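You operate a simulated robot arm through the tools that you are given. There is no shell and no other tool. Be economical: measure what you need, move in short steps, check, and stop when the job is done.

The job below is to be done with a simulated two-armed robot. You get a single attempt, and the scene is never put back.

JOB
Take the checked cloth from the worktop by the fridge and lay it out flat on the second bay from the left of the window worktop.

The check looks at the end state, three seconds after you hand in, the way a careful person would. Anything else that was tipped, shoved, dropped, spilled or broken makes it a failure. Flat cloth is picked up by pressing the open fingertips on it (5 to 10 N) and closing them slowly along it; thin cloth reads only 2 to 8 mm in the jaws.

ROBOT AND FRAMES
Two 7-joint arms with two-finger parallel grippers on one trunk, on a base that drives. Base frame: it is fixed to the floor where the robot stands at the start and does not move with it; the origin is under the middle of the robot, x ahead of it, y to its left, z up; the surface under the hand at the start is at about z = 900. Units: mm, degrees, N and s.
The left shoulder is at the start at [50, 158, 1133], the right one opposite. With the tool pointing down near the work surface each hand reaches from about 240 to 660 mm from the robot's upright axis, wherever it stands, measured 20 degrees to its own side. Places, roughly: checked cloth [500, -200, 900]; second bay of the window worktop [700, 500, 900]. Payload 3.91 kg a hand.
The TCP of each hand is the grasp point between the finger pads, 30 mm short of the fingertips. In the tool frame z runs along the fingers and y along their closing line. Largest opening 110 mm; finger width 20, thickness 10; the body of the gripper, 48 by 112 mm, starts 55 mm behind the TCP.
Orientation is that of the tool frame in the base frame, as [roll, pitch, yaw] about the fixed x, y, z axes, in that order (R = Rz(yaw) Ry(pitch) Rx(roll)). With the fingers straight down and closing along the base's y, the tool's x points along the base's -x, its y along +y and its z along -z.

CONTROLS
- The arms move only by the tool play_rows. It takes "left_rows", "right_rows" or both (then of equal length, played together; a hand with none holds still); each is a list of rows, each a list of 7 numbers: the shift along the tool's x, y, z in mm, then the turn, a rotation vector about the tool's x, y, z in degrees, then the gripper command, from -1 (shut) to 1 (fully open), values between in proportion. In form: [[dx, dy, dz, ax, ay, az, hand], ...]. A call has 1 to 8 rows; each row shifts and turns the commanded pose from where the row before left it, along the tool's axes as they then stand. Rows are played at 5 a second. More than 50 mm and 8.6 degrees between two rows, or a gripper value outside its range, and nothing of the call is played. Where a pose cannot be reached the arm comes as near as it can. A force on the tool above 40 N (or 10 N above the force at the start of the call, whichever is more), or a blocked arm, ends the call early, and 0.2 s more pass. Each finger travels about 153 mm/s and halts on what it meets, pressing with about 27 N; the grip force reading is that of the motor and also rises with nothing between the fingers. The clock runs only during rows and for 0.2 s after the last one: add rows that do not move to give the fingers time. It gives the time, the measured TCP pose, the force on the tool (base axes), the opening and the grip force at its end, in the units of the frame above (readings bear some noise), with the torque about the TCP (base axes, N m) and any sound that the robot's microphone picked up.
- Cameras (640 x 400 px; columns grow to the right, rows downward): "scene" is now at [117.9, -8.3, 1292]; the picture's right is [-0.02, -1.00, 0.00], its down [-0.44, 0.01, -0.90] and it looks along [0.90, -0.02, -0.44] (base axes); focal length 222 px, centre (320, 200). "left" rides on the left gripper at [72, -17, -103] in its tool frame; the picture's right is [0.23, 0.97, 0.00], its down [-0.76, 0.18, -0.62] and it looks along [-0.61, 0.14, 0.78] (tool axes); focal length 222 px, centre (320, 200). "right" rides on the right gripper at [72, 17, -103] in its tool frame; the picture's right is [-0.23, 0.97, 0.00], its down [-0.76, -0.18, -0.62] and it looks along [-0.61, -0.14, 0.78] (tool axes); focal length 222 px, centre (320, 200). There is no depth. A picture from a camera that has moved, and an enlarged one, comes with that camera's place and axes in the base frame and with its lens. The place of the scene camera against the robot may be out by one fixed shift of up to 18 mm in any direction.
- grab_frame(camera): a new picture of that camera. No time passes.
- raise_lower(by): slides the trunk up (or, below 0, down) by that many mm; the arms and the scene camera ride with it, the base frame stays. It gives what a move gives, with no picture.
- roll_base(legs): drives the robot by 1 to 6 legs, each [ahead, turn to the left] in mm and degrees, along the robot's own axes; the way and the turn of a leg run together, so that a leg with both is an arc; at most 1500 mm and 180 degrees a leg. The arms and the cameras ride along, it lands a little off, and it stops where it bumps. It gives what a move gives.
- head_to(pan, tilt): turns the head with the scene camera to pan (to the left, within 80 degrees either way) and tilt (down, from -29 to 69), counted from straight ahead of the robot. It gives what a move gives.
- inspect(camera, box): a new picture of the part [left, top, right, bottom] of that camera's present view, enlarged. No time passes.
- close_job(): hands the job in; it is judged then, once.

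Go step by step. Nothing tells you exact positions but the pictures and the camera data: compare them with the known pose of the tool, close in by small moves and look again before you grip or let go. The budget is 120 turns and 100 pictures, counting those below and the enlarged ones. Unless the task says otherwise, let go and move clear before handing in, and close with one line.

The tools are called as name(argument=value, ...) on one line, values as JSON. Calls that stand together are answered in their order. play_rows: Moves the arms, as the interface text tells. Its arguments: {"type":"object","properties":{"left_rows":{"type":"array","items":{"type":"array","items":{"type":"number"}}},"right_rows":{"type":"array","items":{"type":"array","items":{"type":"number"}}}},"required":[]} The other tools are called the same way: raise_lower (by) slides the trunk up or down; roll_base (legs) drives the base; head_to (pan, tilt) turns the head that bears the scene camera; grab_frame (camera) takes a picture; inspect (camera, box) takes an enlarged picture of a part of a camera's view; close_job () hands the job in.

At the start:

```text
t: 0.0
left_tool_pos: [447.7, 327.1, 1132.7]
left_orientation: [179.8, 0.1, -180.0]
left_ft_force: [0.1, -0.1, 0.3]
left_moment: [0.0, 0.0, -0.04]
left_width: 110.1
left_gripper_force: 0.0
right_tool_pos: [400.0, -54.4, 1133.8]
right_orientation: [-180.0, 0.1, -180.0]
right_ft_force: [0.4, 0.2, 0.7]
right_moment: [0.01, 0.01, 0.01]
right_width: 109.8
right_gripper_force: 0.1
trunk travel left (down, up): [-375.0, 107.0]
robot x, y, heading: [4.0, 0.3, 0.1]
head pan, tilt: [-1.3, 26.3]
```

scene: 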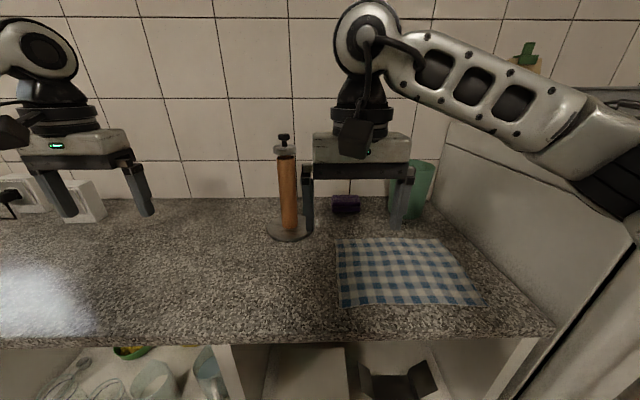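
right: 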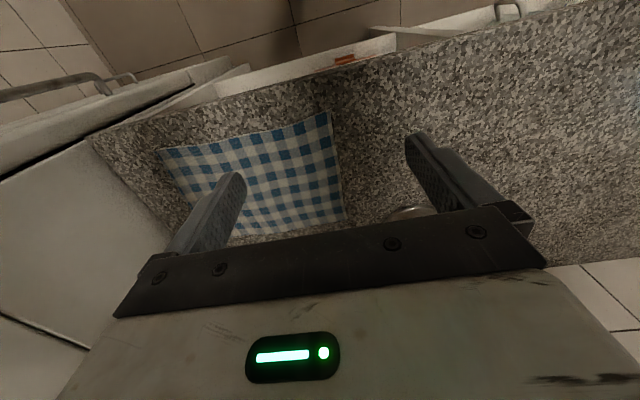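
left: 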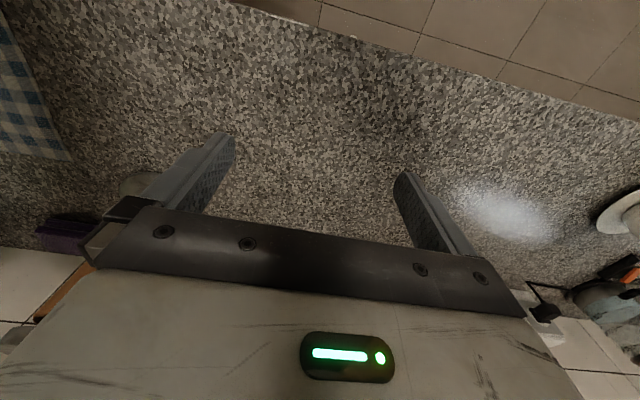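

I see the checked cloth lying flat at about x 425–660, y -60 to -360. Next I look left for the window worktop and its bays.

head_to(pan=45, tilt=26)

grab_frame(camera="scene")

```text
t: 1.1
left_tool_pos: [448.8, 327.3, 1132.5]
left_orientation: [179.9, 0.1, -179.9]
left_ft_force: [-0.1, 0.6, 0.5]
left_moment: [-0.01, 0.02, 0.03]
left_width: 110.3
left_gripper_force: 0.0
right_tool_pos: [398.7, -54.6, 1133.4]
right_orientation: [179.9, 0.0, 179.9]
right_ft_force: [-0.2, -0.4, 0.3]
right_moment: [-0.02, 0.0, -0.02]
right_width: 110.1
right_gripper_force: 0.0
trunk travel left (down, up): [-375.0, 107.0]
robot x, y, heading: [0.7, 0.7, -0.1]
head pan, tilt: [45.0, 26.0]
```

```text
96 pictures are left
camera scene: at [91.2, 58.6, 1292.4], right [0.71, -0.71, 0.0], down [-0.31, -0.31, -0.9], along [0.64, 0.64, -0.44], focal length 222 px, centre (320, 200)
```

scene: 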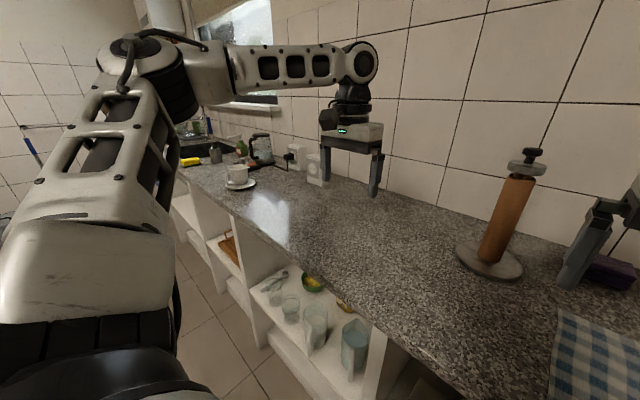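

The worktop runs on to the left over white-walled bays, with a cup and saucer, and a window further on. I look closer to count the bays.

inspect(camera="scene", box=[150, 80, 410, 340])

head_to(pan=78, tilt=15)

grab_frame(camera="scene")

```text
1.54 times, centred on (280, 210) of scene
camera zoom: at [91.2, 58.6, 1292.4], right [0.71, -0.71, 0.0], down [-0.31, -0.31, -0.9], along [0.64, 0.64, -0.44], focal length 342 px, centre (382, 185)
```

zoom: 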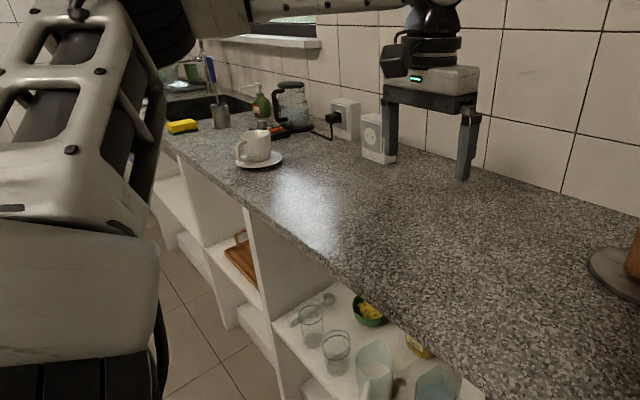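

```text
t: 2.1
left_tool_pos: [447.4, 326.9, 1132.5]
left_orientation: [179.8, 0.1, -179.9]
left_ft_force: [0.3, -0.2, -0.4]
left_moment: [0.0, -0.01, 0.0]
left_width: 110.0
left_gripper_force: 0.0
right_tool_pos: [398.9, -54.8, 1133.8]
right_orientation: [-180.0, 0.0, 180.0]
right_ft_force: [-0.6, 0.1, -1.1]
right_moment: [0.01, -0.01, 0.01]
right_width: 109.8
right_gripper_force: 0.0
trunk travel left (down, up): [-375.0, 107.0]
robot x, y, heading: [-2.9, -2.6, 0.0]
head pan, tilt: [78.0, 15.0]
```

```text
94 pictures are left
camera scene: at [45.7, 85.1, 1310.2], right [0.98, -0.21, 0.0], down [-0.05, -0.25, -0.97], along [0.2, 0.94, -0.26], focal length 222 px, centre (320, 200)
```

scene: 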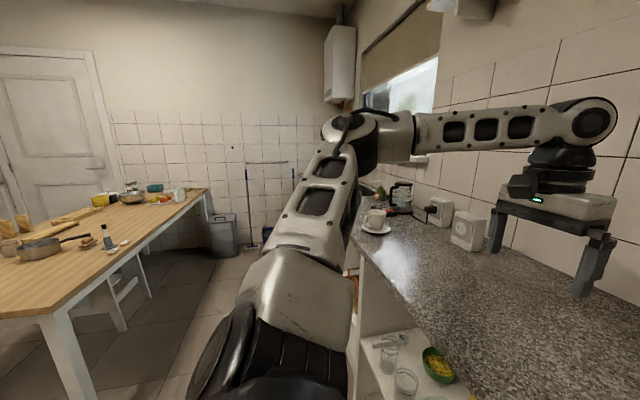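

The bays below look about 550–600 mm wide. I check the right side for room by the fridge and the elbow before planning the grasp.

head_to(pan=-45, tilt=30)

grab_frame(camera="scene")

head_to(pan=-79, tilt=30)

grab_frame(camera="scene")

```text
t: 4.2
left_tool_pos: [448.2, 325.6, 1132.4]
left_orientation: [180.0, 0.1, -180.0]
left_ft_force: [-0.7, -0.1, 0.4]
left_moment: [0.04, -0.02, 0.0]
left_width: 110.1
left_gripper_force: 0.1
right_tool_pos: [399.4, -54.1, 1134.6]
right_orientation: [180.0, 0.0, -179.9]
right_ft_force: [0.6, 0.4, 0.8]
right_moment: [-0.02, 0.0, -0.01]
right_width: 109.8
right_gripper_force: 0.1
trunk travel left (down, up): [-375.0, 107.0]
robot x, y, heading: [0.8, 2.8, 0.1]
head pan, tilt: [-45.0, 30.0]
```

```text
93 pictures are left
camera scene: at [90.2, -70.2, 1286.1], right [-0.71, -0.71, 0.0], down [-0.35, 0.35, -0.87], along [0.61, -0.61, -0.5], focal length 222 px, centre (320, 200)
```

scene: 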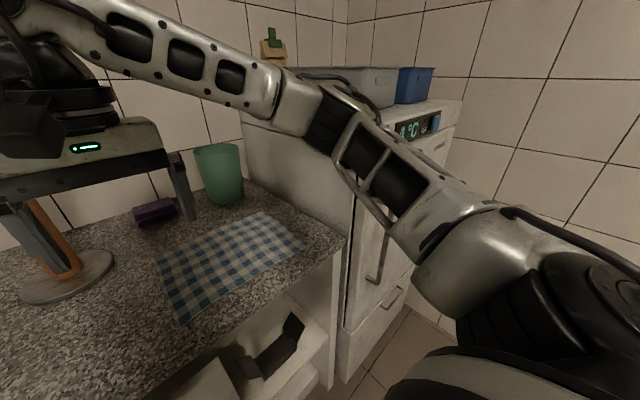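

```text
t: 5.2
left_tool_pos: [448.7, 327.8, 1131.6]
left_orientation: [179.9, 0.1, -179.9]
left_ft_force: [0.4, -0.6, 0.1]
left_moment: [-0.05, 0.0, 0.03]
left_width: 109.8
left_gripper_force: 0.1
right_tool_pos: [399.5, -55.1, 1134.5]
right_orientation: [-180.0, 0.0, 180.0]
right_ft_force: [-0.5, 0.0, -0.8]
right_moment: [-0.02, 0.0, 0.01]
right_width: 110.2
right_gripper_force: 0.1
trunk travel left (down, up): [-375.0, 107.0]
robot x, y, heading: [-1.7, 2.8, -0.2]
head pan, tilt: [-79.0, 30.0]
```

```text
92 pictures are left
camera scene: at [43.5, -95.1, 1286.0], right [-0.98, -0.19, 0.0], down [-0.1, 0.49, -0.87], along [0.17, -0.85, -0.5], focal length 222 px, centre (320, 200)
```

scene: 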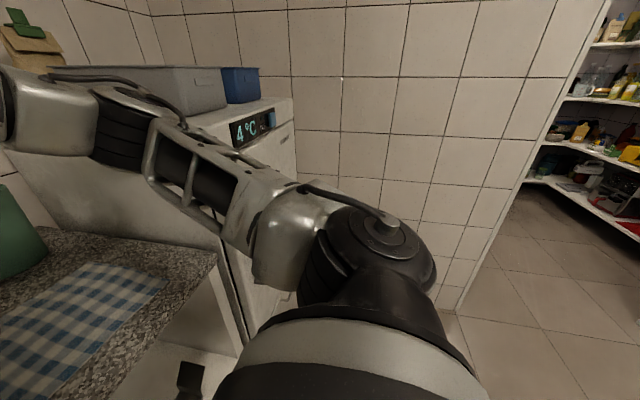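

The fridge front is about level with the worktop edge and its top is near z 1160. I'll turn the robot right so the right elbow comes away from the fridge, and grip the near edge with both hands. First I draw the left hand back from the roll holder.

play_rows(left_rows=[[40, 0, 0, 0, 0, 0, 1], [40, 0, 0, 0, 0, 0, 1], [30, 0, 0, 0, 0, 0, 1]])

roll_base(legs=[[0, -30]])

head_to(pan=0, tilt=40)

grab_frame(camera="scene")

```text
t: 6.0
left_tool_pos: [335.2, 326.7, 1130.9]
left_orientation: [179.8, 0.1, -179.9]
left_ft_force: [0.1, -0.6, 0.9]
left_moment: [0.01, -0.04, -0.01]
left_width: 110.1
left_gripper_force: 0.0
right_tool_pos: [399.3, -53.5, 1133.5]
right_orientation: [-180.0, 0.0, -180.0]
right_ft_force: [0.0, 0.0, 0.0]
right_moment: [0.01, 0.0, -0.01]
right_width: 110.0
right_gripper_force: 0.0
trunk travel left (down, up): [-375.0, 107.0]
robot x, y, heading: [0.8, -0.1, 0.2]
head pan, tilt: [-79.0, 30.0]
```

```text
t: 7.8
left_tool_pos: [454.5, 119.2, 1132.4]
left_orientation: [179.9, 0.1, 150.5]
left_ft_force: [0.1, 0.6, -0.2]
left_moment: [0.0, 0.03, -0.01]
left_width: 110.0
left_gripper_force: 0.1
right_tool_pos: [321.7, -243.8, 1133.4]
right_orientation: [180.0, 0.0, 150.5]
right_ft_force: [-0.6, 0.3, -0.3]
right_moment: [0.01, 0.0, -0.01]
right_width: 110.0
right_gripper_force: 0.2
trunk travel left (down, up): [-375.0, 107.0]
robot x, y, heading: [-1.3, -3.5, -29.3]
head pan, tilt: [-79.0, 30.0]
```

```text
t: 9.3
left_tool_pos: [453.9, 119.0, 1132.8]
left_orientation: [180.0, 0.2, 150.7]
left_ft_force: [-0.1, 0.2, 1.3]
left_moment: [0.0, 0.04, -0.02]
left_width: 110.4
left_gripper_force: 0.0
right_tool_pos: [321.3, -244.3, 1134.0]
right_orientation: [179.9, 0.0, 150.6]
right_ft_force: [0.5, -0.3, 0.0]
right_moment: [-0.02, -0.02, 0.01]
right_width: 110.1
right_gripper_force: 0.1
trunk travel left (down, up): [-375.0, 107.0]
robot x, y, heading: [-0.1, 1.0, -29.7]
head pan, tilt: [0.0, 40.0]
```

```text
91 pictures are left
camera scene: at [95.0, -67.8, 1270.7], right [-0.49, -0.87, 0.0], down [-0.56, 0.32, -0.77], along [0.67, -0.38, -0.64], focal length 222 px, centre (320, 200)
```

scene: 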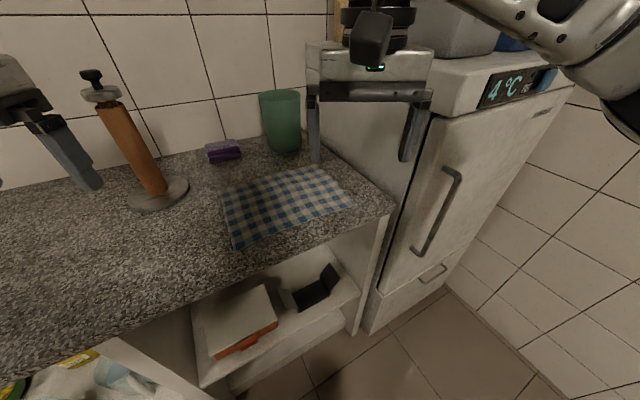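

The robot now faces the cloth, whose near edge is at x≈428 and runs from y≈-55 to y≈-355. I square both tools up and bring them toward a point above the near corners, staying high.

play_rows(left_rows=[[0, 0, 0, 0, 0, -7.4, 1], [0, 0, 0, 0, 0, -7.4, 1], [0, 0, 0, 0, 0, -7.4, 1], [0, 0, 0, 0, 0, -7.3, 1]], right_rows=[[0, 0, 0, 0, 0, -7.4, 1], [0, 0, 0, 0, 0, -7.4, 1], [0, 0, 0, 0, 0, -7.4, 1], [0, 0, 0, 0, 0, -7.3, 1]])

play_rows(left_rows=[[5, -40, 15, 0, 0, 0, 1], [0, -40, 15, 0, 0, 0, 1], [0, -40, 15, 0, 0, 0, 1], [0, -40, 15, 0, 0, 0, 1], [0, -35, 15, 0, 0, 0, 1]], right_rows=[[-24, -16, 15, 0, 0, 0, 1], [-24, -16, 15, 0, 0, 0, 1], [-24, -16, 15, 0, 0, 0, 1], [-24, -16, 15, 0, 0, 0, 1], [-23, -16, 15, 0, 0, 0, 1]])

grab_frame(camera="scene")

grab_frame(camera="right")

grab_frame(camera="left")

```text
t: 10.3
left_tool_pos: [452.1, 118.1, 1133.6]
left_orientation: [-180.0, 0.0, -179.9]
left_ft_force: [-0.1, 0.2, 0.1]
left_moment: [-0.03, 0.0, -0.01]
left_width: 110.1
left_gripper_force: 0.2
right_tool_pos: [322.0, -244.7, 1133.6]
right_orientation: [-180.0, 0.0, -179.9]
right_ft_force: [-0.7, -0.3, 0.4]
right_moment: [0.02, -0.04, -0.01]
right_width: 110.1
right_gripper_force: 0.0
trunk travel left (down, up): [-375.0, 107.0]
robot x, y, heading: [0.1, -2.3, -29.5]
head pan, tilt: [0.0, 40.0]
```

```text
t: 11.5
left_tool_pos: [449.1, -78.9, 1056.4]
left_orientation: [-180.0, 0.0, -179.8]
left_ft_force: [0.7, -0.3, 0.2]
left_moment: [0.01, 0.0, -0.01]
left_width: 110.2
left_gripper_force: 0.0
right_tool_pos: [442.1, -327.5, 1059.0]
right_orientation: [-180.0, 0.0, 180.0]
right_ft_force: [1.2, 0.6, -1.4]
right_moment: [-0.04, 0.03, -0.05]
right_width: 109.9
right_gripper_force: 0.0
trunk travel left (down, up): [-375.0, 107.0]
robot x, y, heading: [-0.3, 0.4, -29.3]
head pan, tilt: [0.0, 40.0]
```

```text
90 pictures are left
camera scene: at [95.8, -68.2, 1270.6], right [-0.49, -0.87, 0.0], down [-0.56, 0.32, -0.77], along [0.67, -0.38, -0.64], focal length 222 px, centre (320, 200)
```

scene: 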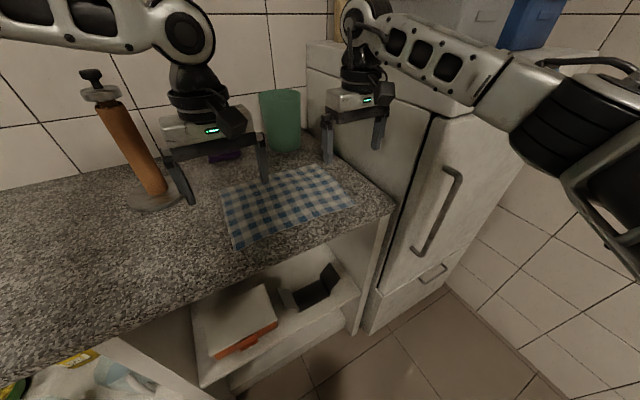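

```text
89 pictures are left
camera right: at [369.9, -310.6, 1164.9], right [0.23, 0.97, 0.0], down [0.76, -0.18, 0.62], along [0.61, -0.14, -0.78], focal length 222 px, centre (320, 200)
```

right: 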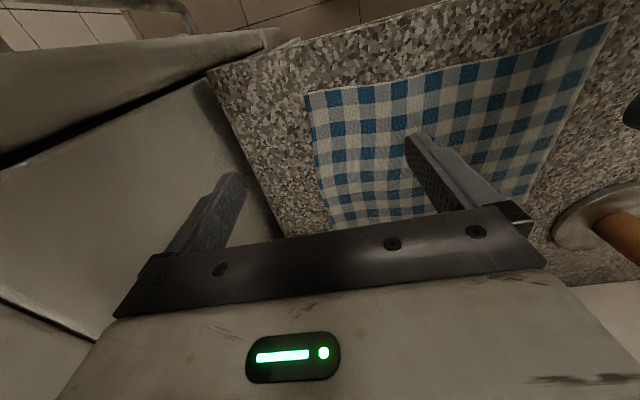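

```text
88 pictures are left
camera left: at [375.9, -95.4, 1159.8], right [-0.23, 0.97, 0.0], down [0.76, 0.18, 0.62], along [0.61, 0.14, -0.78], focal length 222 px, centre (320, 200)
```

left: 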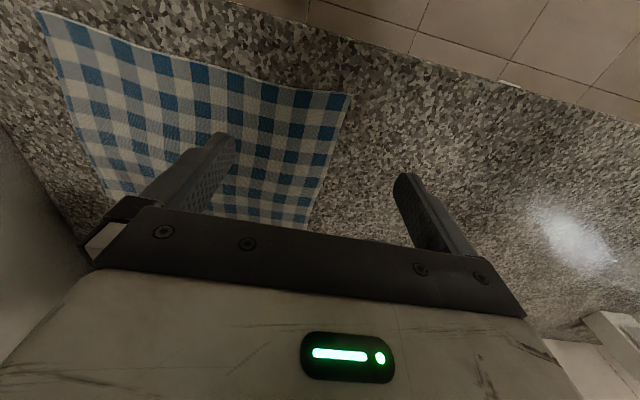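

The cloth corners come out at (430,-50) and (430,-342). The right forearm would graze the fridge corner if I lowered it here, so I shift the base left by about 110 and turn further right.

roll_base(legs=[[-250, 0], [0, 25], [200, 0], [0, -40]])

grab_frame(camera="scene")

```text
t: 17.7
left_tool_pos: [407.2, -87.3, 1057.6]
left_orientation: [-180.0, 0.1, 165.0]
left_ft_force: [0.4, -0.1, 0.7]
left_moment: [0.0, 0.0, 0.02]
left_width: 110.1
left_gripper_force: 0.1
right_tool_pos: [334.7, -327.3, 1062.7]
right_orientation: [-179.9, 0.0, 165.0]
right_ft_force: [0.5, 0.4, -0.7]
right_moment: [-0.02, -0.03, 0.02]
right_width: 110.0
right_gripper_force: 0.0
trunk travel left (down, up): [-375.0, 107.0]
robot x, y, heading: [-6.1, 100.1, -44.7]
head pan, tilt: [0.0, 40.0]
```

```text
87 pictures are left
camera scene: at [68.8, 8.8, 1270.7], right [-0.7, -0.71, 0.0], down [-0.46, 0.45, -0.77], along [0.55, -0.54, -0.64], focal length 222 px, centre (320, 200)
```

scene: 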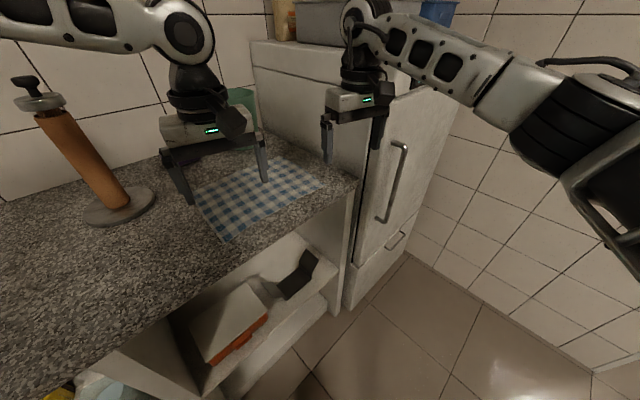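

The right forearm now clears the fridge corner. I square up the tools, go to the grip columns, narrow the jaws to about 50 mm and come down part way.

play_rows(left_rows=[[0, 0, 0, 0, 0, -7.5, 1], [0, 0, 0, 0, 0, -7.5, 0.5], [-13, -1, 0, 0, 0, 0, -0.09], [-13, -1, 0, 0, 0, 0, -0.09], [-12, -1, 0, 0, 0, 0, -0.09]], right_rows=[[0, 0, 0, 0, 0, -7.5, 1], [0, 0, 0, 0, 0, -7.5, 0.5], [-37, 8, 0, 0, 0, 0, -0.09], [-37, 8, 0, 0, 0, 0, -0.09], [-36, 9, 0, 0, 0, 0, -0.09]])

play_rows(left_rows=[[0, 0, 30, 0, 0, 0, -0.09], [0, 0, 30, 0, 0, 0, -0.09], [0, 0, 0, 0, 0, 0, -0.09]], right_rows=[[0, 0, 30, 0, 0, 0, -0.09], [0, 0, 30, 0, 0, 0, -0.09], [0, 0, 0, 0, 0, 0, -0.09]])

grab_frame(camera="scene")

grab_frame(camera="right")

grab_frame(camera="left")

```text
t: 18.9
left_tool_pos: [444.4, -89.3, 1055.2]
left_orientation: [179.9, 0.1, -179.9]
left_ft_force: [0.1, 0.0, -0.8]
left_moment: [-0.01, 0.02, -0.02]
left_width: 50.2
left_gripper_force: 0.1
right_tool_pos: [355.3, -323.4, 1060.6]
right_orientation: [180.0, 0.0, 172.5]
right_ft_force: [-0.5, -0.2, -0.7]
right_moment: [0.01, 0.01, -0.03]
right_width: 50.0
right_gripper_force: 0.1
right hand out of reach, approached as far as the arm can: row 2, 3, 4, 5
trunk travel left (down, up): [-375.0, 107.0]
robot x, y, heading: [-7.2, 102.6, -44.2]
head pan, tilt: [0.0, 40.0]
```

```text
t: 19.7
left_tool_pos: [443.6, -90.3, 998.9]
left_orientation: [-180.0, 0.1, -180.0]
left_ft_force: [-0.3, -0.4, 0.6]
left_moment: [-0.02, 0.02, 0.03]
left_width: 50.1
left_gripper_force: 0.0
right_tool_pos: [354.2, -324.7, 999.6]
right_orientation: [-180.0, -0.1, 172.6]
right_ft_force: [0.2, 0.3, 0.1]
right_moment: [0.01, -0.02, 0.01]
right_width: 50.0
right_gripper_force: 0.0
trunk travel left (down, up): [-375.0, 107.0]
robot x, y, heading: [-6.7, 102.2, -44.6]
head pan, tilt: [0.0, 40.0]
```

```text
86 pictures are left
camera scene: at [68.9, 9.1, 1270.7], right [-0.7, -0.71, 0.0], down [-0.46, 0.45, -0.77], along [0.55, -0.54, -0.64], focal length 222 px, centre (320, 200)
```

scene: 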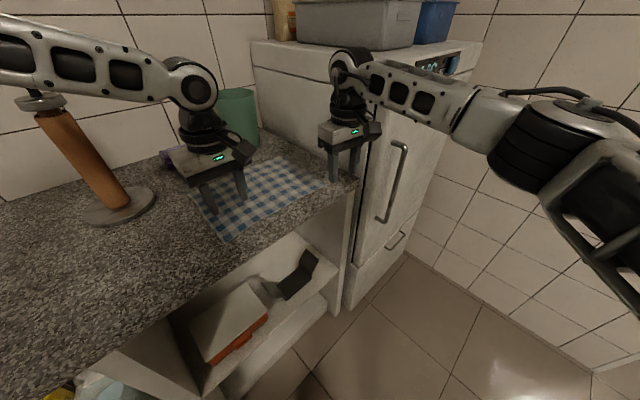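

```text
85 pictures are left
camera right: at [284.7, -298.2, 1103.9], right [0.35, 0.94, 0.0], down [0.73, -0.27, 0.62], along [0.58, -0.22, -0.78], focal length 222 px, centre (320, 200)
```

right: 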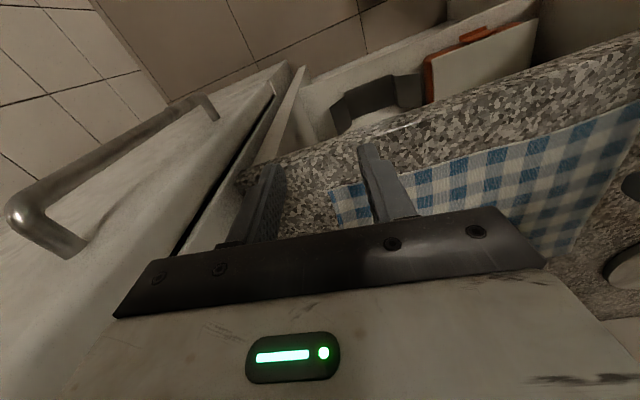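

```text
84 pictures are left
camera left: at [371.7, -107.3, 1101.7], right [-0.23, 0.97, 0.0], down [0.76, 0.18, 0.62], along [0.61, 0.14, -0.78], focal length 222 px, centre (320, 200)
```

left: 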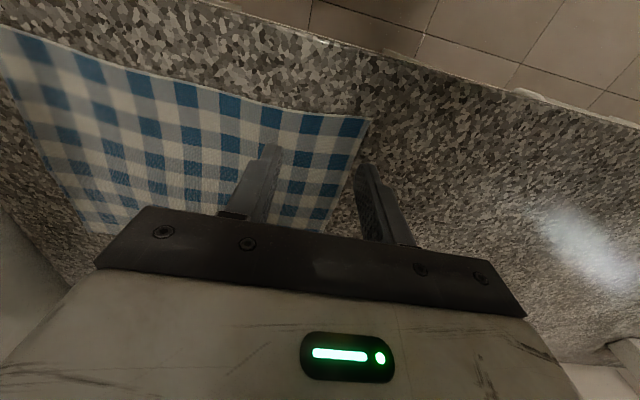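

The right wrist can't turn that far, so it will grip about 15° oblique. I bring it over its corner.

play_rows(right_rows=[[0, 0, 0, 0, 0, 7.6, -0.09], [-27, 15, 0, 0, 0, 0, -0.09], [-27, 15, 0, 0, 0, 0, -0.09], [-28, 16, 0, 0, 0, 0, -0.09], [0, 0, 0, 0, 0, 0, -0.09]])

grab_frame(camera="right")

grab_frame(camera="scene")

```text
t: 20.9
left_tool_pos: [445.0, -89.5, 997.4]
left_orientation: [-180.0, 0.1, -179.9]
left_ft_force: [0.6, 0.0, -0.4]
left_moment: [0.02, 0.0, 0.01]
left_width: 50.1
left_gripper_force: 0.0
right_tool_pos: [412.9, -294.9, 1002.8]
right_orientation: [-179.9, 0.1, 164.9]
right_ft_force: [-0.1, 0.0, -0.4]
right_moment: [0.03, 0.0, 0.0]
right_width: 50.3
right_gripper_force: 0.0
right hand out of reach, approached as far as the arm can: row 3, 4
trunk travel left (down, up): [-375.0, 107.0]
robot x, y, heading: [-3.8, 102.5, -44.5]
head pan, tilt: [0.0, 40.0]
```

```text
83 pictures are left
camera right: at [347.7, -260.8, 1105.4], right [0.47, 0.88, 0.0], down [0.69, -0.37, 0.62], along [0.55, -0.3, -0.78], focal length 222 px, centre (320, 200)
```

right: 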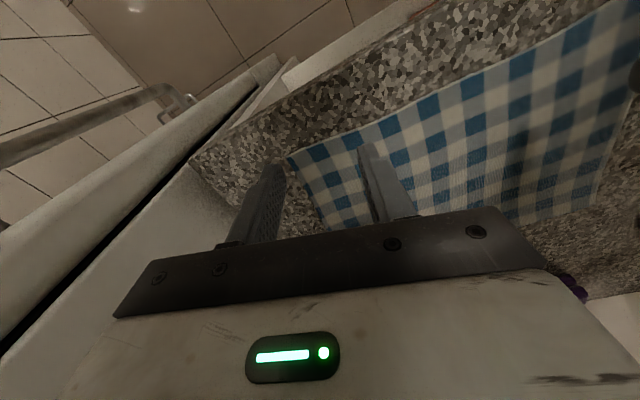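

```text
82 pictures are left
camera scene: at [68.8, 8.9, 1270.7], right [-0.7, -0.71, 0.0], down [-0.46, 0.45, -0.77], along [0.55, -0.54, -0.64], focal length 222 px, centre (320, 200)
```

scene: 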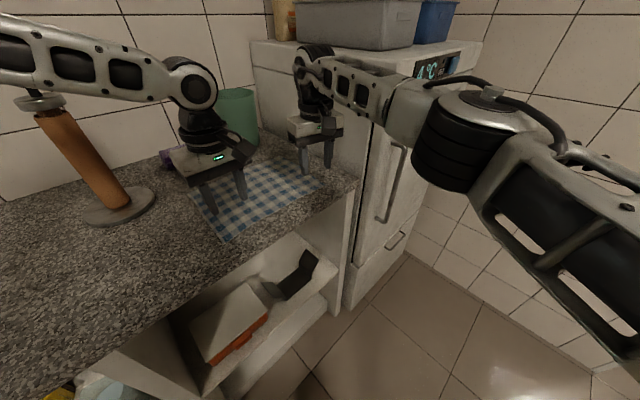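

The right arm is at its limit here. I creep the base 40 mm forward and turn 8° left.

roll_base(legs=[[45, 0], [0, 8]])

grab_frame(camera="scene")

```text
t: 22.4
left_tool_pos: [499.0, -57.0, 999.0]
left_orientation: [-179.8, 0.2, -172.0]
left_ft_force: [0.3, 0.1, 1.0]
left_moment: [0.0, 0.01, -0.04]
left_width: 50.3
left_gripper_force: 0.0
right_tool_pos: [495.8, -266.4, 1000.2]
right_orientation: [-179.9, 0.1, 172.8]
right_ft_force: [0.0, 0.3, -0.4]
right_moment: [-0.01, 0.01, -0.02]
right_width: 50.3
right_gripper_force: 0.0
trunk travel left (down, up): [-375.0, 107.0]
robot x, y, heading: [25.2, 68.4, -36.5]
head pan, tilt: [0.0, 40.0]
```

```text
81 pictures are left
camera scene: at [112.6, -9.1, 1270.7], right [-0.6, -0.8, 0.0], down [-0.52, 0.38, -0.77], along [0.62, -0.46, -0.64], focal length 222 px, centre (320, 200)
```

scene: 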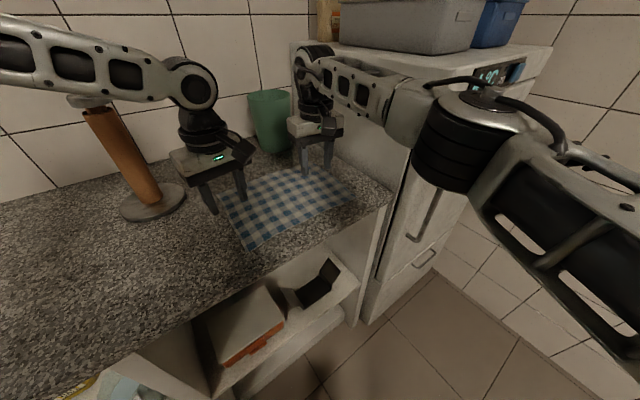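

There is room now. Both hands go to the grip columns and then down to just above the cloth.

play_rows(left_rows=[[0, 0, 0, 0, 0, 8, -0.09], [27, -17, 0, 0, 0, 0, -0.09], [27, -16, 0, 0, 0, 0, -0.09], [0, 0, 25, 0, 0, 0, -0.09], [0, 0, 25, 0, 0, 0, -0.09], [0, 0, 0, 0, 0, 0, -0.09]], right_rows=[[0, 0, 0, 0, 0, 0, -0.09], [23, -21, 0, 0, 0, 0, -0.09], [23, -21, 0, 0, 0, 0, -0.09], [0, 0, 25, 0, 0, 0, -0.09], [0, 0, 25, 0, 0, 0, -0.09], [0, 0, 0, 0, 0, 0, -0.09]])

grab_frame(camera="scene")

grab_frame(camera="right")

grab_frame(camera="left")

```text
t: 23.8
left_tool_pos: [446.9, -77.5, 950.8]
left_orientation: [-179.9, 0.1, 180.0]
left_ft_force: [0.1, 1.1, -0.9]
left_moment: [0.0, -0.01, -0.02]
left_width: 50.1
left_gripper_force: 0.0
left hand out of reach, approached as far as the arm can: row 4, 5
right_tool_pos: [442.9, -302.5, 951.8]
right_orientation: [180.0, 0.2, 172.7]
right_ft_force: [0.2, 0.0, 0.2]
right_moment: [0.01, 0.0, 0.02]
right_width: 50.0
right_gripper_force: 0.0
trunk travel left (down, up): [-375.0, 107.0]
robot x, y, heading: [27.0, 70.6, -36.6]
head pan, tilt: [0.0, 40.0]
```

```text
80 pictures are left
camera scene: at [112.4, -9.7, 1270.7], right [-0.6, -0.8, 0.0], down [-0.52, 0.38, -0.77], along [0.62, -0.46, -0.64], focal length 222 px, centre (320, 200)
```

scene: 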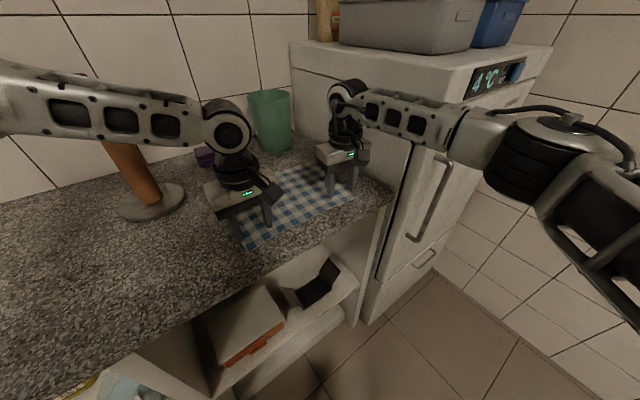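

```text
79 pictures are left
camera right: at [374.2, -276.2, 1055.7], right [0.35, 0.94, 0.0], down [0.73, -0.27, 0.62], along [0.58, -0.22, -0.78], focal length 222 px, centre (320, 200)
```

right: 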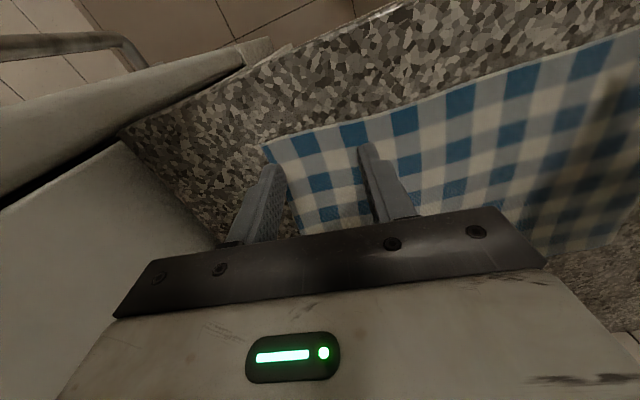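

```text
78 pictures are left
camera left: at [374.8, -95.6, 1055.2], right [-0.23, 0.97, 0.0], down [0.76, 0.18, 0.62], along [0.61, 0.14, -0.78], focal length 222 px, centre (320, 200)
```

left: 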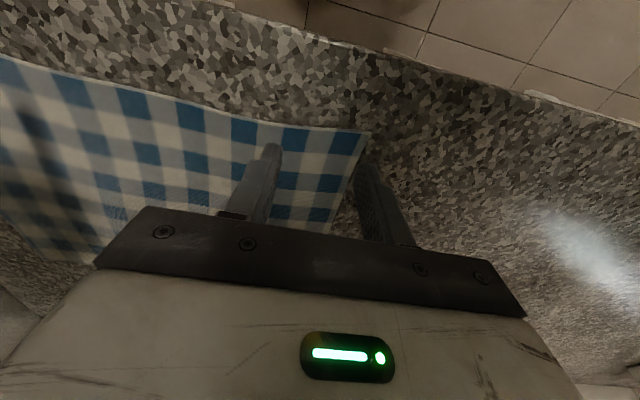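

Both hands are at z≈950 near the corners, at (427,-47) and (426,-342). I turn the left tool to an easier yaw and trim both positions.

play_rows(left_rows=[[0, 0, 0, 0, 0, 7.5, -0.09], [0, 0, 0, 0, 0, 7.5, -0.09], [-3, -11, 0, 0, 0, 0, -0.09], [0, 0, 5, 0, 0, 0, -0.09], [0, 0, 5, 0, 0, 0, -0.09]], right_rows=[[0, 0, 0, 0, 0, 0, -0.09], [0, 0, 0, 0, 0, 0, -0.09], [-4, 8, 0, 0, 0, 0, -0.09], [0, 0, 5, 0, 0, 0, -0.09], [0, 0, 5, 0, 0, 0, -0.09]])

grab_frame(camera="left")

```text
t: 25.0
left_tool_pos: [448.3, -75.6, 945.7]
left_orientation: [-179.8, 0.1, 164.9]
left_ft_force: [0.2, 0.7, 0.4]
left_moment: [0.01, 0.0, -0.01]
left_width: 50.0
left_gripper_force: 0.1
left hand out of reach, approached as far as the arm can: row 3
right_tool_pos: [450.3, -295.9, 941.6]
right_orientation: [-179.9, 0.0, 172.7]
right_ft_force: [-0.5, -0.1, -0.2]
right_moment: [0.0, 0.02, -0.02]
right_width: 50.1
right_gripper_force: 0.1
trunk travel left (down, up): [-375.0, 107.0]
robot x, y, heading: [28.0, 70.1, -36.8]
head pan, tilt: [0.0, 40.0]
```

```text
77 pictures are left
camera left: at [373.1, -74.5, 1049.9], right [0.03, 1.0, 0.0], down [0.78, -0.02, 0.62], along [0.62, -0.02, -0.78], focal length 222 px, centre (320, 200)
```

left: 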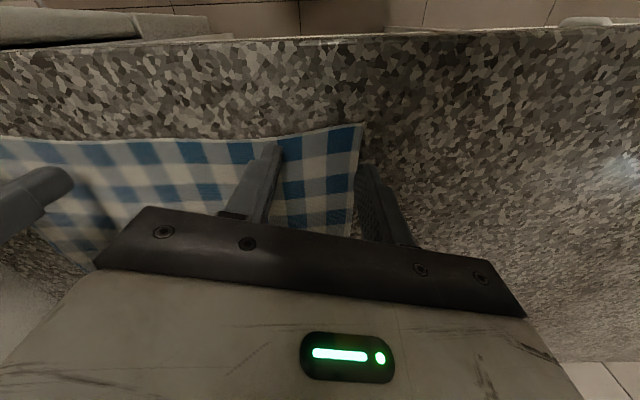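

The left arm is at an inward limit, so I lift slightly and turn the base 5° right.

play_rows(left_rows=[[0, 0, -20, 0, 0, 0, -0.09]], right_rows=[[0, 0, -20, 0, 0, 0, -0.09]])

roll_base(legs=[[0, -5]])

```text
t: 25.4
left_tool_pos: [449.0, -77.5, 965.8]
left_orientation: [179.9, 0.2, 164.9]
left_ft_force: [0.3, -0.1, -0.6]
left_moment: [0.01, 0.01, 0.04]
left_width: 50.0
left_gripper_force: 0.0
right_tool_pos: [449.3, -294.0, 962.1]
right_orientation: [-179.9, 0.0, 172.8]
right_ft_force: [0.3, -0.1, -0.6]
right_moment: [0.01, 0.03, 0.02]
right_width: 50.0
right_gripper_force: 0.1
trunk travel left (down, up): [-375.0, 107.0]
robot x, y, heading: [28.6, 72.9, -36.6]
head pan, tilt: [0.0, 40.0]
```

```text
t: 26.3
left_tool_pos: [434.7, -114.4, 964.6]
left_orientation: [-180.0, 0.1, 160.0]
left_ft_force: [0.4, -0.2, -0.2]
left_moment: [0.0, -0.06, -0.03]
left_width: 50.0
left_gripper_force: 0.0
right_tool_pos: [415.8, -330.0, 962.8]
right_orientation: [-179.9, 0.1, 167.7]
right_ft_force: [0.3, -0.5, 0.7]
right_moment: [0.03, -0.01, 0.04]
right_width: 49.8
right_gripper_force: 0.1
trunk travel left (down, up): [-375.0, 107.0]
robot x, y, heading: [24.2, 68.6, -41.4]
head pan, tilt: [0.0, 40.0]
```

Both hands move to their final columns at height.

play_rows(left_rows=[[0, 0, 0, 0, 0, -6, -0.09], [0, 0, 0, 0, 0, -6, -0.09], [-7, 27, 0, 0, 0, 0, -0.09], [0, 0, 15, 0, 0, 0, -0.09], [0, 0, 0, 0, 0, 0, -0.09]], right_rows=[[0, 0, 0, 0, 0, 0, -0.09], [0, 0, 0, 0, 0, 0, -0.09], [-23, 39, 0, 0, 0, 0, -0.09], [0, 0, 15, 0, 0, 0, -0.09], [0, 0, 0, 0, 0, 0, -0.09]])

grab_frame(camera="left")

grab_frame(camera="right")

```text
t: 27.5
left_tool_pos: [445.1, -88.2, 950.7]
left_orientation: [-180.0, 0.1, 172.1]
left_ft_force: [0.3, -0.1, 0.0]
left_moment: [0.01, 0.01, 0.01]
left_width: 50.0
left_gripper_force: 0.1
right_tool_pos: [445.3, -295.9, 947.8]
right_orientation: [-180.0, 0.2, 167.8]
right_ft_force: [0.4, 0.6, 0.2]
right_moment: [-0.01, 0.0, 0.0]
right_width: 50.3
right_gripper_force: 0.1
trunk travel left (down, up): [-375.0, 107.0]
robot x, y, heading: [27.0, 72.1, -41.4]
head pan, tilt: [0.0, 40.0]
```

```text
76 pictures are left
camera left: at [370.7, -96.0, 1053.9], right [-0.09, 1.0, 0.0], down [0.78, 0.07, 0.62], along [0.62, 0.06, -0.78], focal length 222 px, centre (320, 200)
```

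left: 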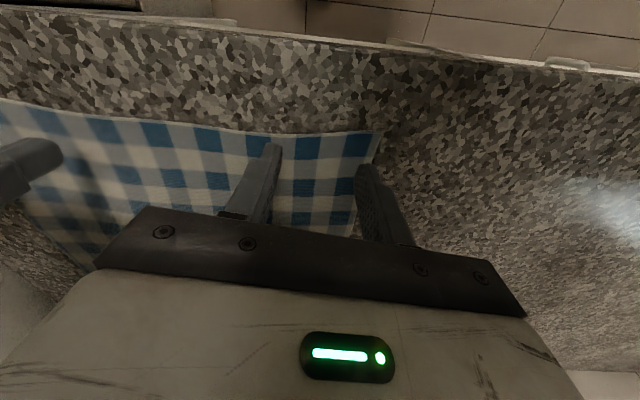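

```text
75 pictures are left
camera right: at [378.9, -263.4, 1050.6], right [0.43, 0.9, 0.0], down [0.71, -0.33, 0.62], along [0.56, -0.27, -0.78], focal length 222 px, centre (320, 200)
```

right: 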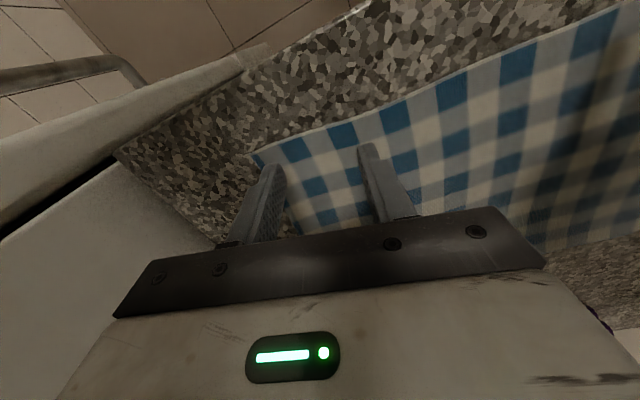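

The fingers are over the cloth just inside the corners. I trim the left hand 5 mm inward and descend toward contact.

play_rows(left_rows=[[0, -5, 0, 0, 0, 0, -0.09], [0, 0, 8, 0, 0, 0, -0.09], [0, 0, 6, 0, 0, 0, -0.09], [0, 0, 0, 0, 0, 0, -0.09]], right_rows=[[0, 0, 0, 0, 0, 0, -0.09], [0, 0, 6, 0, 0, 0, -0.09], [0, 0, 6, 0, 0, 0, -0.09], [0, 0, 0, 0, 0, 0, -0.09]])

play_rows(left_rows=[[0, 0, 2, 0, 0, 0, -0.09], [0, 0, 2, 0, 0, 0, -0.09], [0, 0, 0, 0, 0, 0, -0.09]], right_rows=[[0, 0, 2, 0, 0, 0, -0.09], [0, 0, 2, 0, 0, 0, -0.09], [0, 0, 0, 0, 0, 0, -0.09]])

```text
t: 28.5
left_tool_pos: [444.6, -91.4, 935.8]
left_orientation: [179.9, 0.1, 172.2]
left_ft_force: [0.2, 0.7, 1.5]
left_moment: [-0.01, 0.03, 0.0]
left_width: 50.3
left_gripper_force: 0.0
right_tool_pos: [446.7, -296.5, 934.2]
right_orientation: [180.0, 0.1, 167.9]
right_ft_force: [-0.3, 0.1, -1.1]
right_moment: [0.04, 0.03, 0.0]
right_width: 50.2
right_gripper_force: 0.0
trunk travel left (down, up): [-375.0, 107.0]
robot x, y, heading: [26.3, 65.7, -41.8]
head pan, tilt: [0.0, 40.0]
```

```text
t: 29.3
left_tool_pos: [443.3, -92.1, 932.5]
left_orientation: [-179.9, 0.1, 172.1]
left_ft_force: [-0.5, -0.8, -0.8]
left_moment: [0.04, 0.02, 0.03]
left_width: 50.0
left_gripper_force: 0.2
right_tool_pos: [448.0, -295.8, 931.0]
right_orientation: [-179.9, 0.1, 167.8]
right_ft_force: [-0.3, 0.2, 6.2]
right_moment: [0.0, 0.07, 0.01]
right_width: 50.2
right_gripper_force: 0.0
trunk travel left (down, up): [-375.0, 107.0]
robot x, y, heading: [25.3, 68.7, -41.5]
head pan, tilt: [0.0, 40.0]
```

The right hand touches with about 6 N; the left needs a little more.

play_rows(left_rows=[[0, 0, 1.5, 0, 0, 0, -0.09], [0, 0, 1.5, 0, 0, 0, -0.09], [0, 0, 0, 0, 0, 0, -0.09]])

```text
t: 30.1
left_tool_pos: [444.8, -92.0, 931.9]
left_orientation: [-179.9, 0.3, 172.0]
left_ft_force: [0.4, 1.5, 17.5]
left_moment: [0.44, 0.03, -0.01]
left_width: 50.0
left_gripper_force: 0.2
right_tool_pos: [445.6, -294.9, 931.0]
right_orientation: [-179.9, 0.2, 167.8]
right_ft_force: [1.4, -0.9, 4.9]
right_moment: [-0.03, 0.0, -0.02]
right_width: 50.1
right_gripper_force: 0.1
trunk travel left (down, up): [-375.0, 107.0]
robot x, y, heading: [23.6, 70.8, -41.6]
head pan, tilt: [0.0, 40.0]
```

The left presses a bit hard, so I back it off 1 mm, then close both slowly.

play_rows(left_rows=[[0, 0, -0.8, 0, 0, 0, -0.09], [0, 0, 0, 0, 0, 0, -0.09]], right_rows=[[0, 0, 0.2, 0, 0, 0, -0.09], [0, 0, 0, 0, 0, 0, -0.09]])

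play_rows(left_rows=[[0, 0, 0, 0, 0, 0, -0.2], [0, 0, 0, 0, 0, 0, -0.32], [0, 0, 0, 0, 0, 0, -0.44], [0, 0, 0, 0, 0, 0, -0.56], [0, 0, 0, 0, 0, 0, -0.68], [0, 0, 0, 0, 0, 0, -0.8], [0, 0, 0, 0, 0, 0, -0.92], [0, 0, 0, 0, 0, 0, -1]], right_rows=[[0, 0, 0, 0, 0, 0, -0.2], [0, 0, 0, 0, 0, 0, -0.32], [0, 0, 0, 0, 0, 0, -0.44], [0, 0, 0, 0, 0, 0, -0.56], [0, 0, 0, 0, 0, 0, -0.68], [0, 0, 0, 0, 0, 0, -0.8], [0, 0, 0, 0, 0, 0, -0.92], [0, 0, 0, 0, 0, 0, -1]])

grab_frame(camera="scene")

```text
t: 30.7
left_tool_pos: [444.1, -91.8, 931.9]
left_orientation: [-179.9, 0.2, 172.0]
left_ft_force: [1.0, 1.8, 20.2]
left_moment: [0.48, -0.03, 0.01]
left_width: 50.3
left_gripper_force: 0.3
right_tool_pos: [446.7, -295.3, 930.6]
right_orientation: [-179.8, 0.2, 167.8]
right_ft_force: [1.1, -1.5, 4.1]
right_moment: [-0.03, 0.0, 0.0]
right_width: 49.9
right_gripper_force: 0.0
trunk travel left (down, up): [-375.0, 107.0]
robot x, y, heading: [23.9, 72.6, -41.3]
head pan, tilt: [0.0, 40.0]
```

```text
t: 32.5
left_tool_pos: [443.7, -92.7, 931.2]
left_orientation: [-179.9, 0.2, 172.1]
left_ft_force: [0.6, -0.1, 23.4]
left_moment: [0.08, 0.05, -0.01]
left_width: 2.5
left_gripper_force: 26.7
right_tool_pos: [446.7, -295.0, 931.2]
right_orientation: [-180.0, 0.1, 167.8]
right_ft_force: [0.3, 0.3, 1.8]
right_moment: [-0.01, 0.03, -0.01]
right_width: 0.0
right_gripper_force: 27.1
trunk travel left (down, up): [-375.0, 107.0]
robot x, y, heading: [25.5, 70.8, -41.7]
head pan, tilt: [0.0, 40.0]
```

```text
74 pictures are left
camera scene: at [104.1, -17.2, 1271.0], right [-0.66, -0.75, 0.0], down [-0.48, 0.42, -0.77], along [0.58, -0.51, -0.64], focal length 222 px, centre (320, 200)
```

scene: 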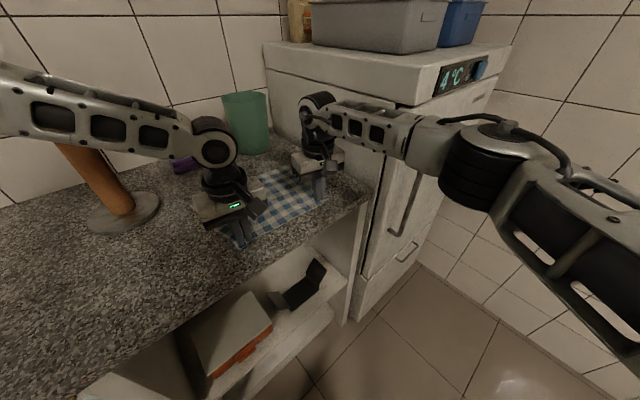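

The left jaws hold cloth (2.5 mm) but the right closed on nothing. I redo the right with a firmer press.

play_rows(right_rows=[[0, 0, -4, 0, 0, 0, -1], [0, 0, 0, 0, 0, 0, -0.09], [0, 0, 0, 0, 0, 0, -0.09], [0, 0, 3.5, 0, 0, 0, -0.09], [0, 0, 1, 0, 0, 0, -0.09], [0, 0, 0, 0, 0, 0, -0.09]])

grab_frame(camera="right")

```text
t: 33.9
left_tool_pos: [443.4, -92.6, 931.3]
left_orientation: [-179.8, 0.2, 172.1]
left_ft_force: [0.3, 1.4, 25.2]
left_moment: [0.1, 0.06, 0.0]
left_width: 2.4
left_gripper_force: 27.8
right_tool_pos: [445.8, -296.6, 932.2]
right_orientation: [-179.9, 0.2, 167.9]
right_ft_force: [-1.0, -0.4, 1.1]
right_moment: [-0.01, 0.04, 0.0]
right_width: 49.9
right_gripper_force: 0.0
trunk travel left (down, up): [-375.0, 107.0]
robot x, y, heading: [25.7, 68.9, -41.5]
head pan, tilt: [0.0, 40.0]
```

```text
73 pictures are left
camera right: at [379.2, -263.2, 1035.5], right [0.43, 0.9, 0.0], down [0.71, -0.33, 0.63], along [0.57, -0.27, -0.78], focal length 222 px, centre (320, 200)
```

right: 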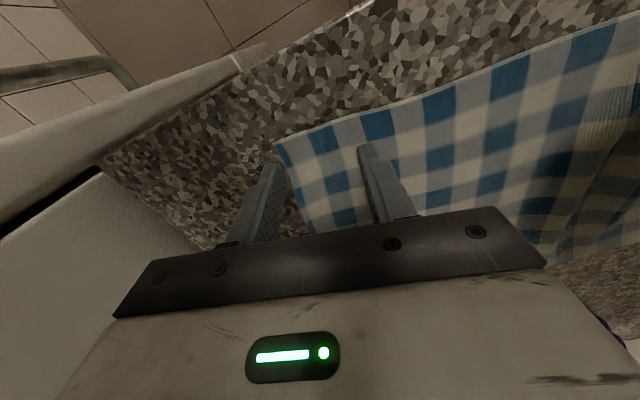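

The cloth corner slid a little so the outer finger is off the edge. I shift the right hand 15 mm inward and press again.

play_rows(right_rows=[[0, 0, -6, 0, 0, 0, -0.09], [-2, 16, 0, 0, 0, 0, -0.09], [0, 0, 4, 0, 0, 0, -0.09], [0, 0, 3, 0, 0, 0, -0.09], [0, 0, 0.5, 0, 0, 0, -0.09], [0, 0, 0, 0, 0, 0, -0.09]])

grab_frame(camera="right")

```text
t: 35.3
left_tool_pos: [444.2, -92.9, 932.5]
left_orientation: [-179.9, 0.3, 172.1]
left_ft_force: [2.3, 1.3, 22.7]
left_moment: [0.05, 0.01, -0.02]
left_width: 2.5
left_gripper_force: 26.6
right_tool_pos: [452.1, -280.6, 932.3]
right_orientation: [-179.9, 0.2, 167.7]
right_ft_force: [-0.4, 0.2, 7.5]
right_moment: [-0.15, 0.11, -0.05]
right_width: 50.2
right_gripper_force: 0.0
trunk travel left (down, up): [-375.0, 107.0]
robot x, y, heading: [26.4, 72.8, -41.7]
head pan, tilt: [0.0, 40.0]
```

```text
72 pictures are left
camera right: at [384.5, -249.2, 1035.3], right [0.43, 0.9, 0.0], down [0.7, -0.33, 0.63], along [0.57, -0.27, -0.78], focal length 222 px, centre (320, 200)
```

right: 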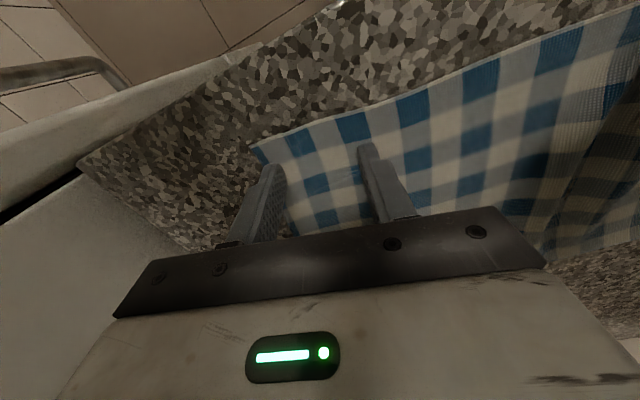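

The press is 7.5 N with both fingers on the cloth, so I close slowly.

play_rows(right_rows=[[0, 0, 0.4, 0, 0, 0, -0.2], [0, 0, 0, 0, 0, 0, -0.32], [0, 0, 0.2, 0, 0, 0, -0.44], [0, 0, 0, 0, 0, 0, -0.56], [0, 0, 0.2, 0, 0, 0, -0.68], [0, 0, 0, 0, 0, 0, -0.8], [0, 0, 0, 0, 0, 0, -0.92], [0, 0, 0, 0, 0, 0, -1]])

grab_frame(camera="right")

```text
t: 37.1
left_tool_pos: [442.7, -92.7, 930.9]
left_orientation: [-179.9, 0.2, 172.1]
left_ft_force: [2.7, -1.2, 12.2]
left_moment: [0.01, 0.0, 0.03]
left_width: 2.5
left_gripper_force: 27.2
right_tool_pos: [452.1, -282.5, 931.2]
right_orientation: [-179.9, 0.3, 167.8]
right_ft_force: [-1.5, 0.1, 25.0]
right_moment: [-0.1, 0.14, 0.04]
right_width: 2.5
right_gripper_force: 27.0
trunk travel left (down, up): [-375.0, 107.0]
robot x, y, heading: [29.4, 71.7, -41.6]
head pan, tilt: [0.0, 40.0]
```

```text
71 pictures are left
camera right: at [384.3, -248.9, 1035.0], right [0.43, 0.9, 0.0], down [0.7, -0.33, 0.63], along [0.57, -0.27, -0.78], focal length 222 px, centre (320, 200)
```

right: 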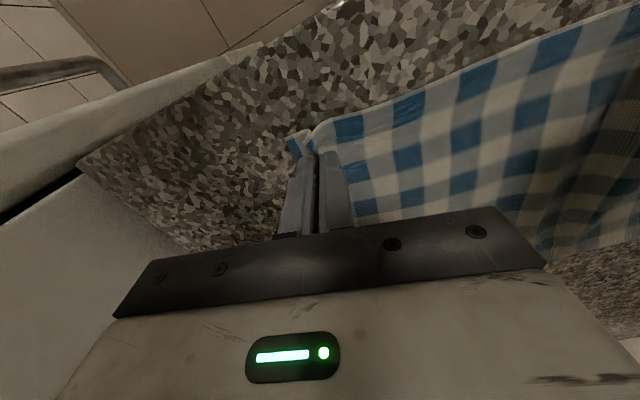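

Both jaws read 2.5 mm with cloth between them. I lift both together.

play_rows(left_rows=[[0, 0, -15, 0, 0, 0, -1], [0, 0, -25, 0, 0, 0, -1], [0, 0, -30, 0, 0, 0, -1], [0, 0, -30, 0, 0, 0, -1], [0, 0, -30, 0, 0, 0, -1]], right_rows=[[0, 0, -15, 0, 0, 0, -1], [0, 0, -25, 0, 0, 0, -1], [0, 0, -30, 0, 0, 0, -1], [0, 0, -30, 0, 0, 0, -1], [0, 0, -30, 0, 0, 0, -1]])

grab_frame(camera="scene")

```text
t: 38.3
left_tool_pos: [443.7, -94.5, 1059.8]
left_orientation: [180.0, 0.0, 172.1]
left_ft_force: [0.0, -0.2, -0.1]
left_moment: [-0.01, 0.0, 0.01]
left_width: 2.8
left_gripper_force: 26.6
right_tool_pos: [453.2, -281.3, 1059.6]
right_orientation: [-180.0, 0.2, 167.7]
right_ft_force: [-0.5, -0.8, -0.2]
right_moment: [0.03, -0.02, 0.02]
right_width: 2.2
right_gripper_force: 27.0
trunk travel left (down, up): [-375.0, 107.0]
robot x, y, heading: [24.7, 69.3, -41.4]
head pan, tilt: [0.0, 40.0]
```

```text
70 pictures are left
camera scene: at [105.4, -17.7, 1270.7], right [-0.66, -0.75, 0.0], down [-0.48, 0.43, -0.77], along [0.57, -0.51, -0.64], focal length 222 px, centre (320, 200)
```

scene: 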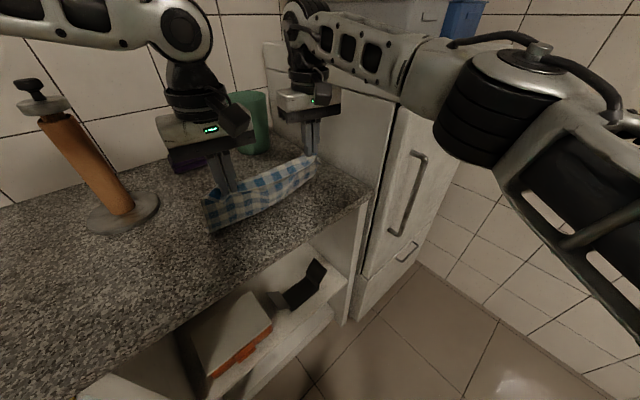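

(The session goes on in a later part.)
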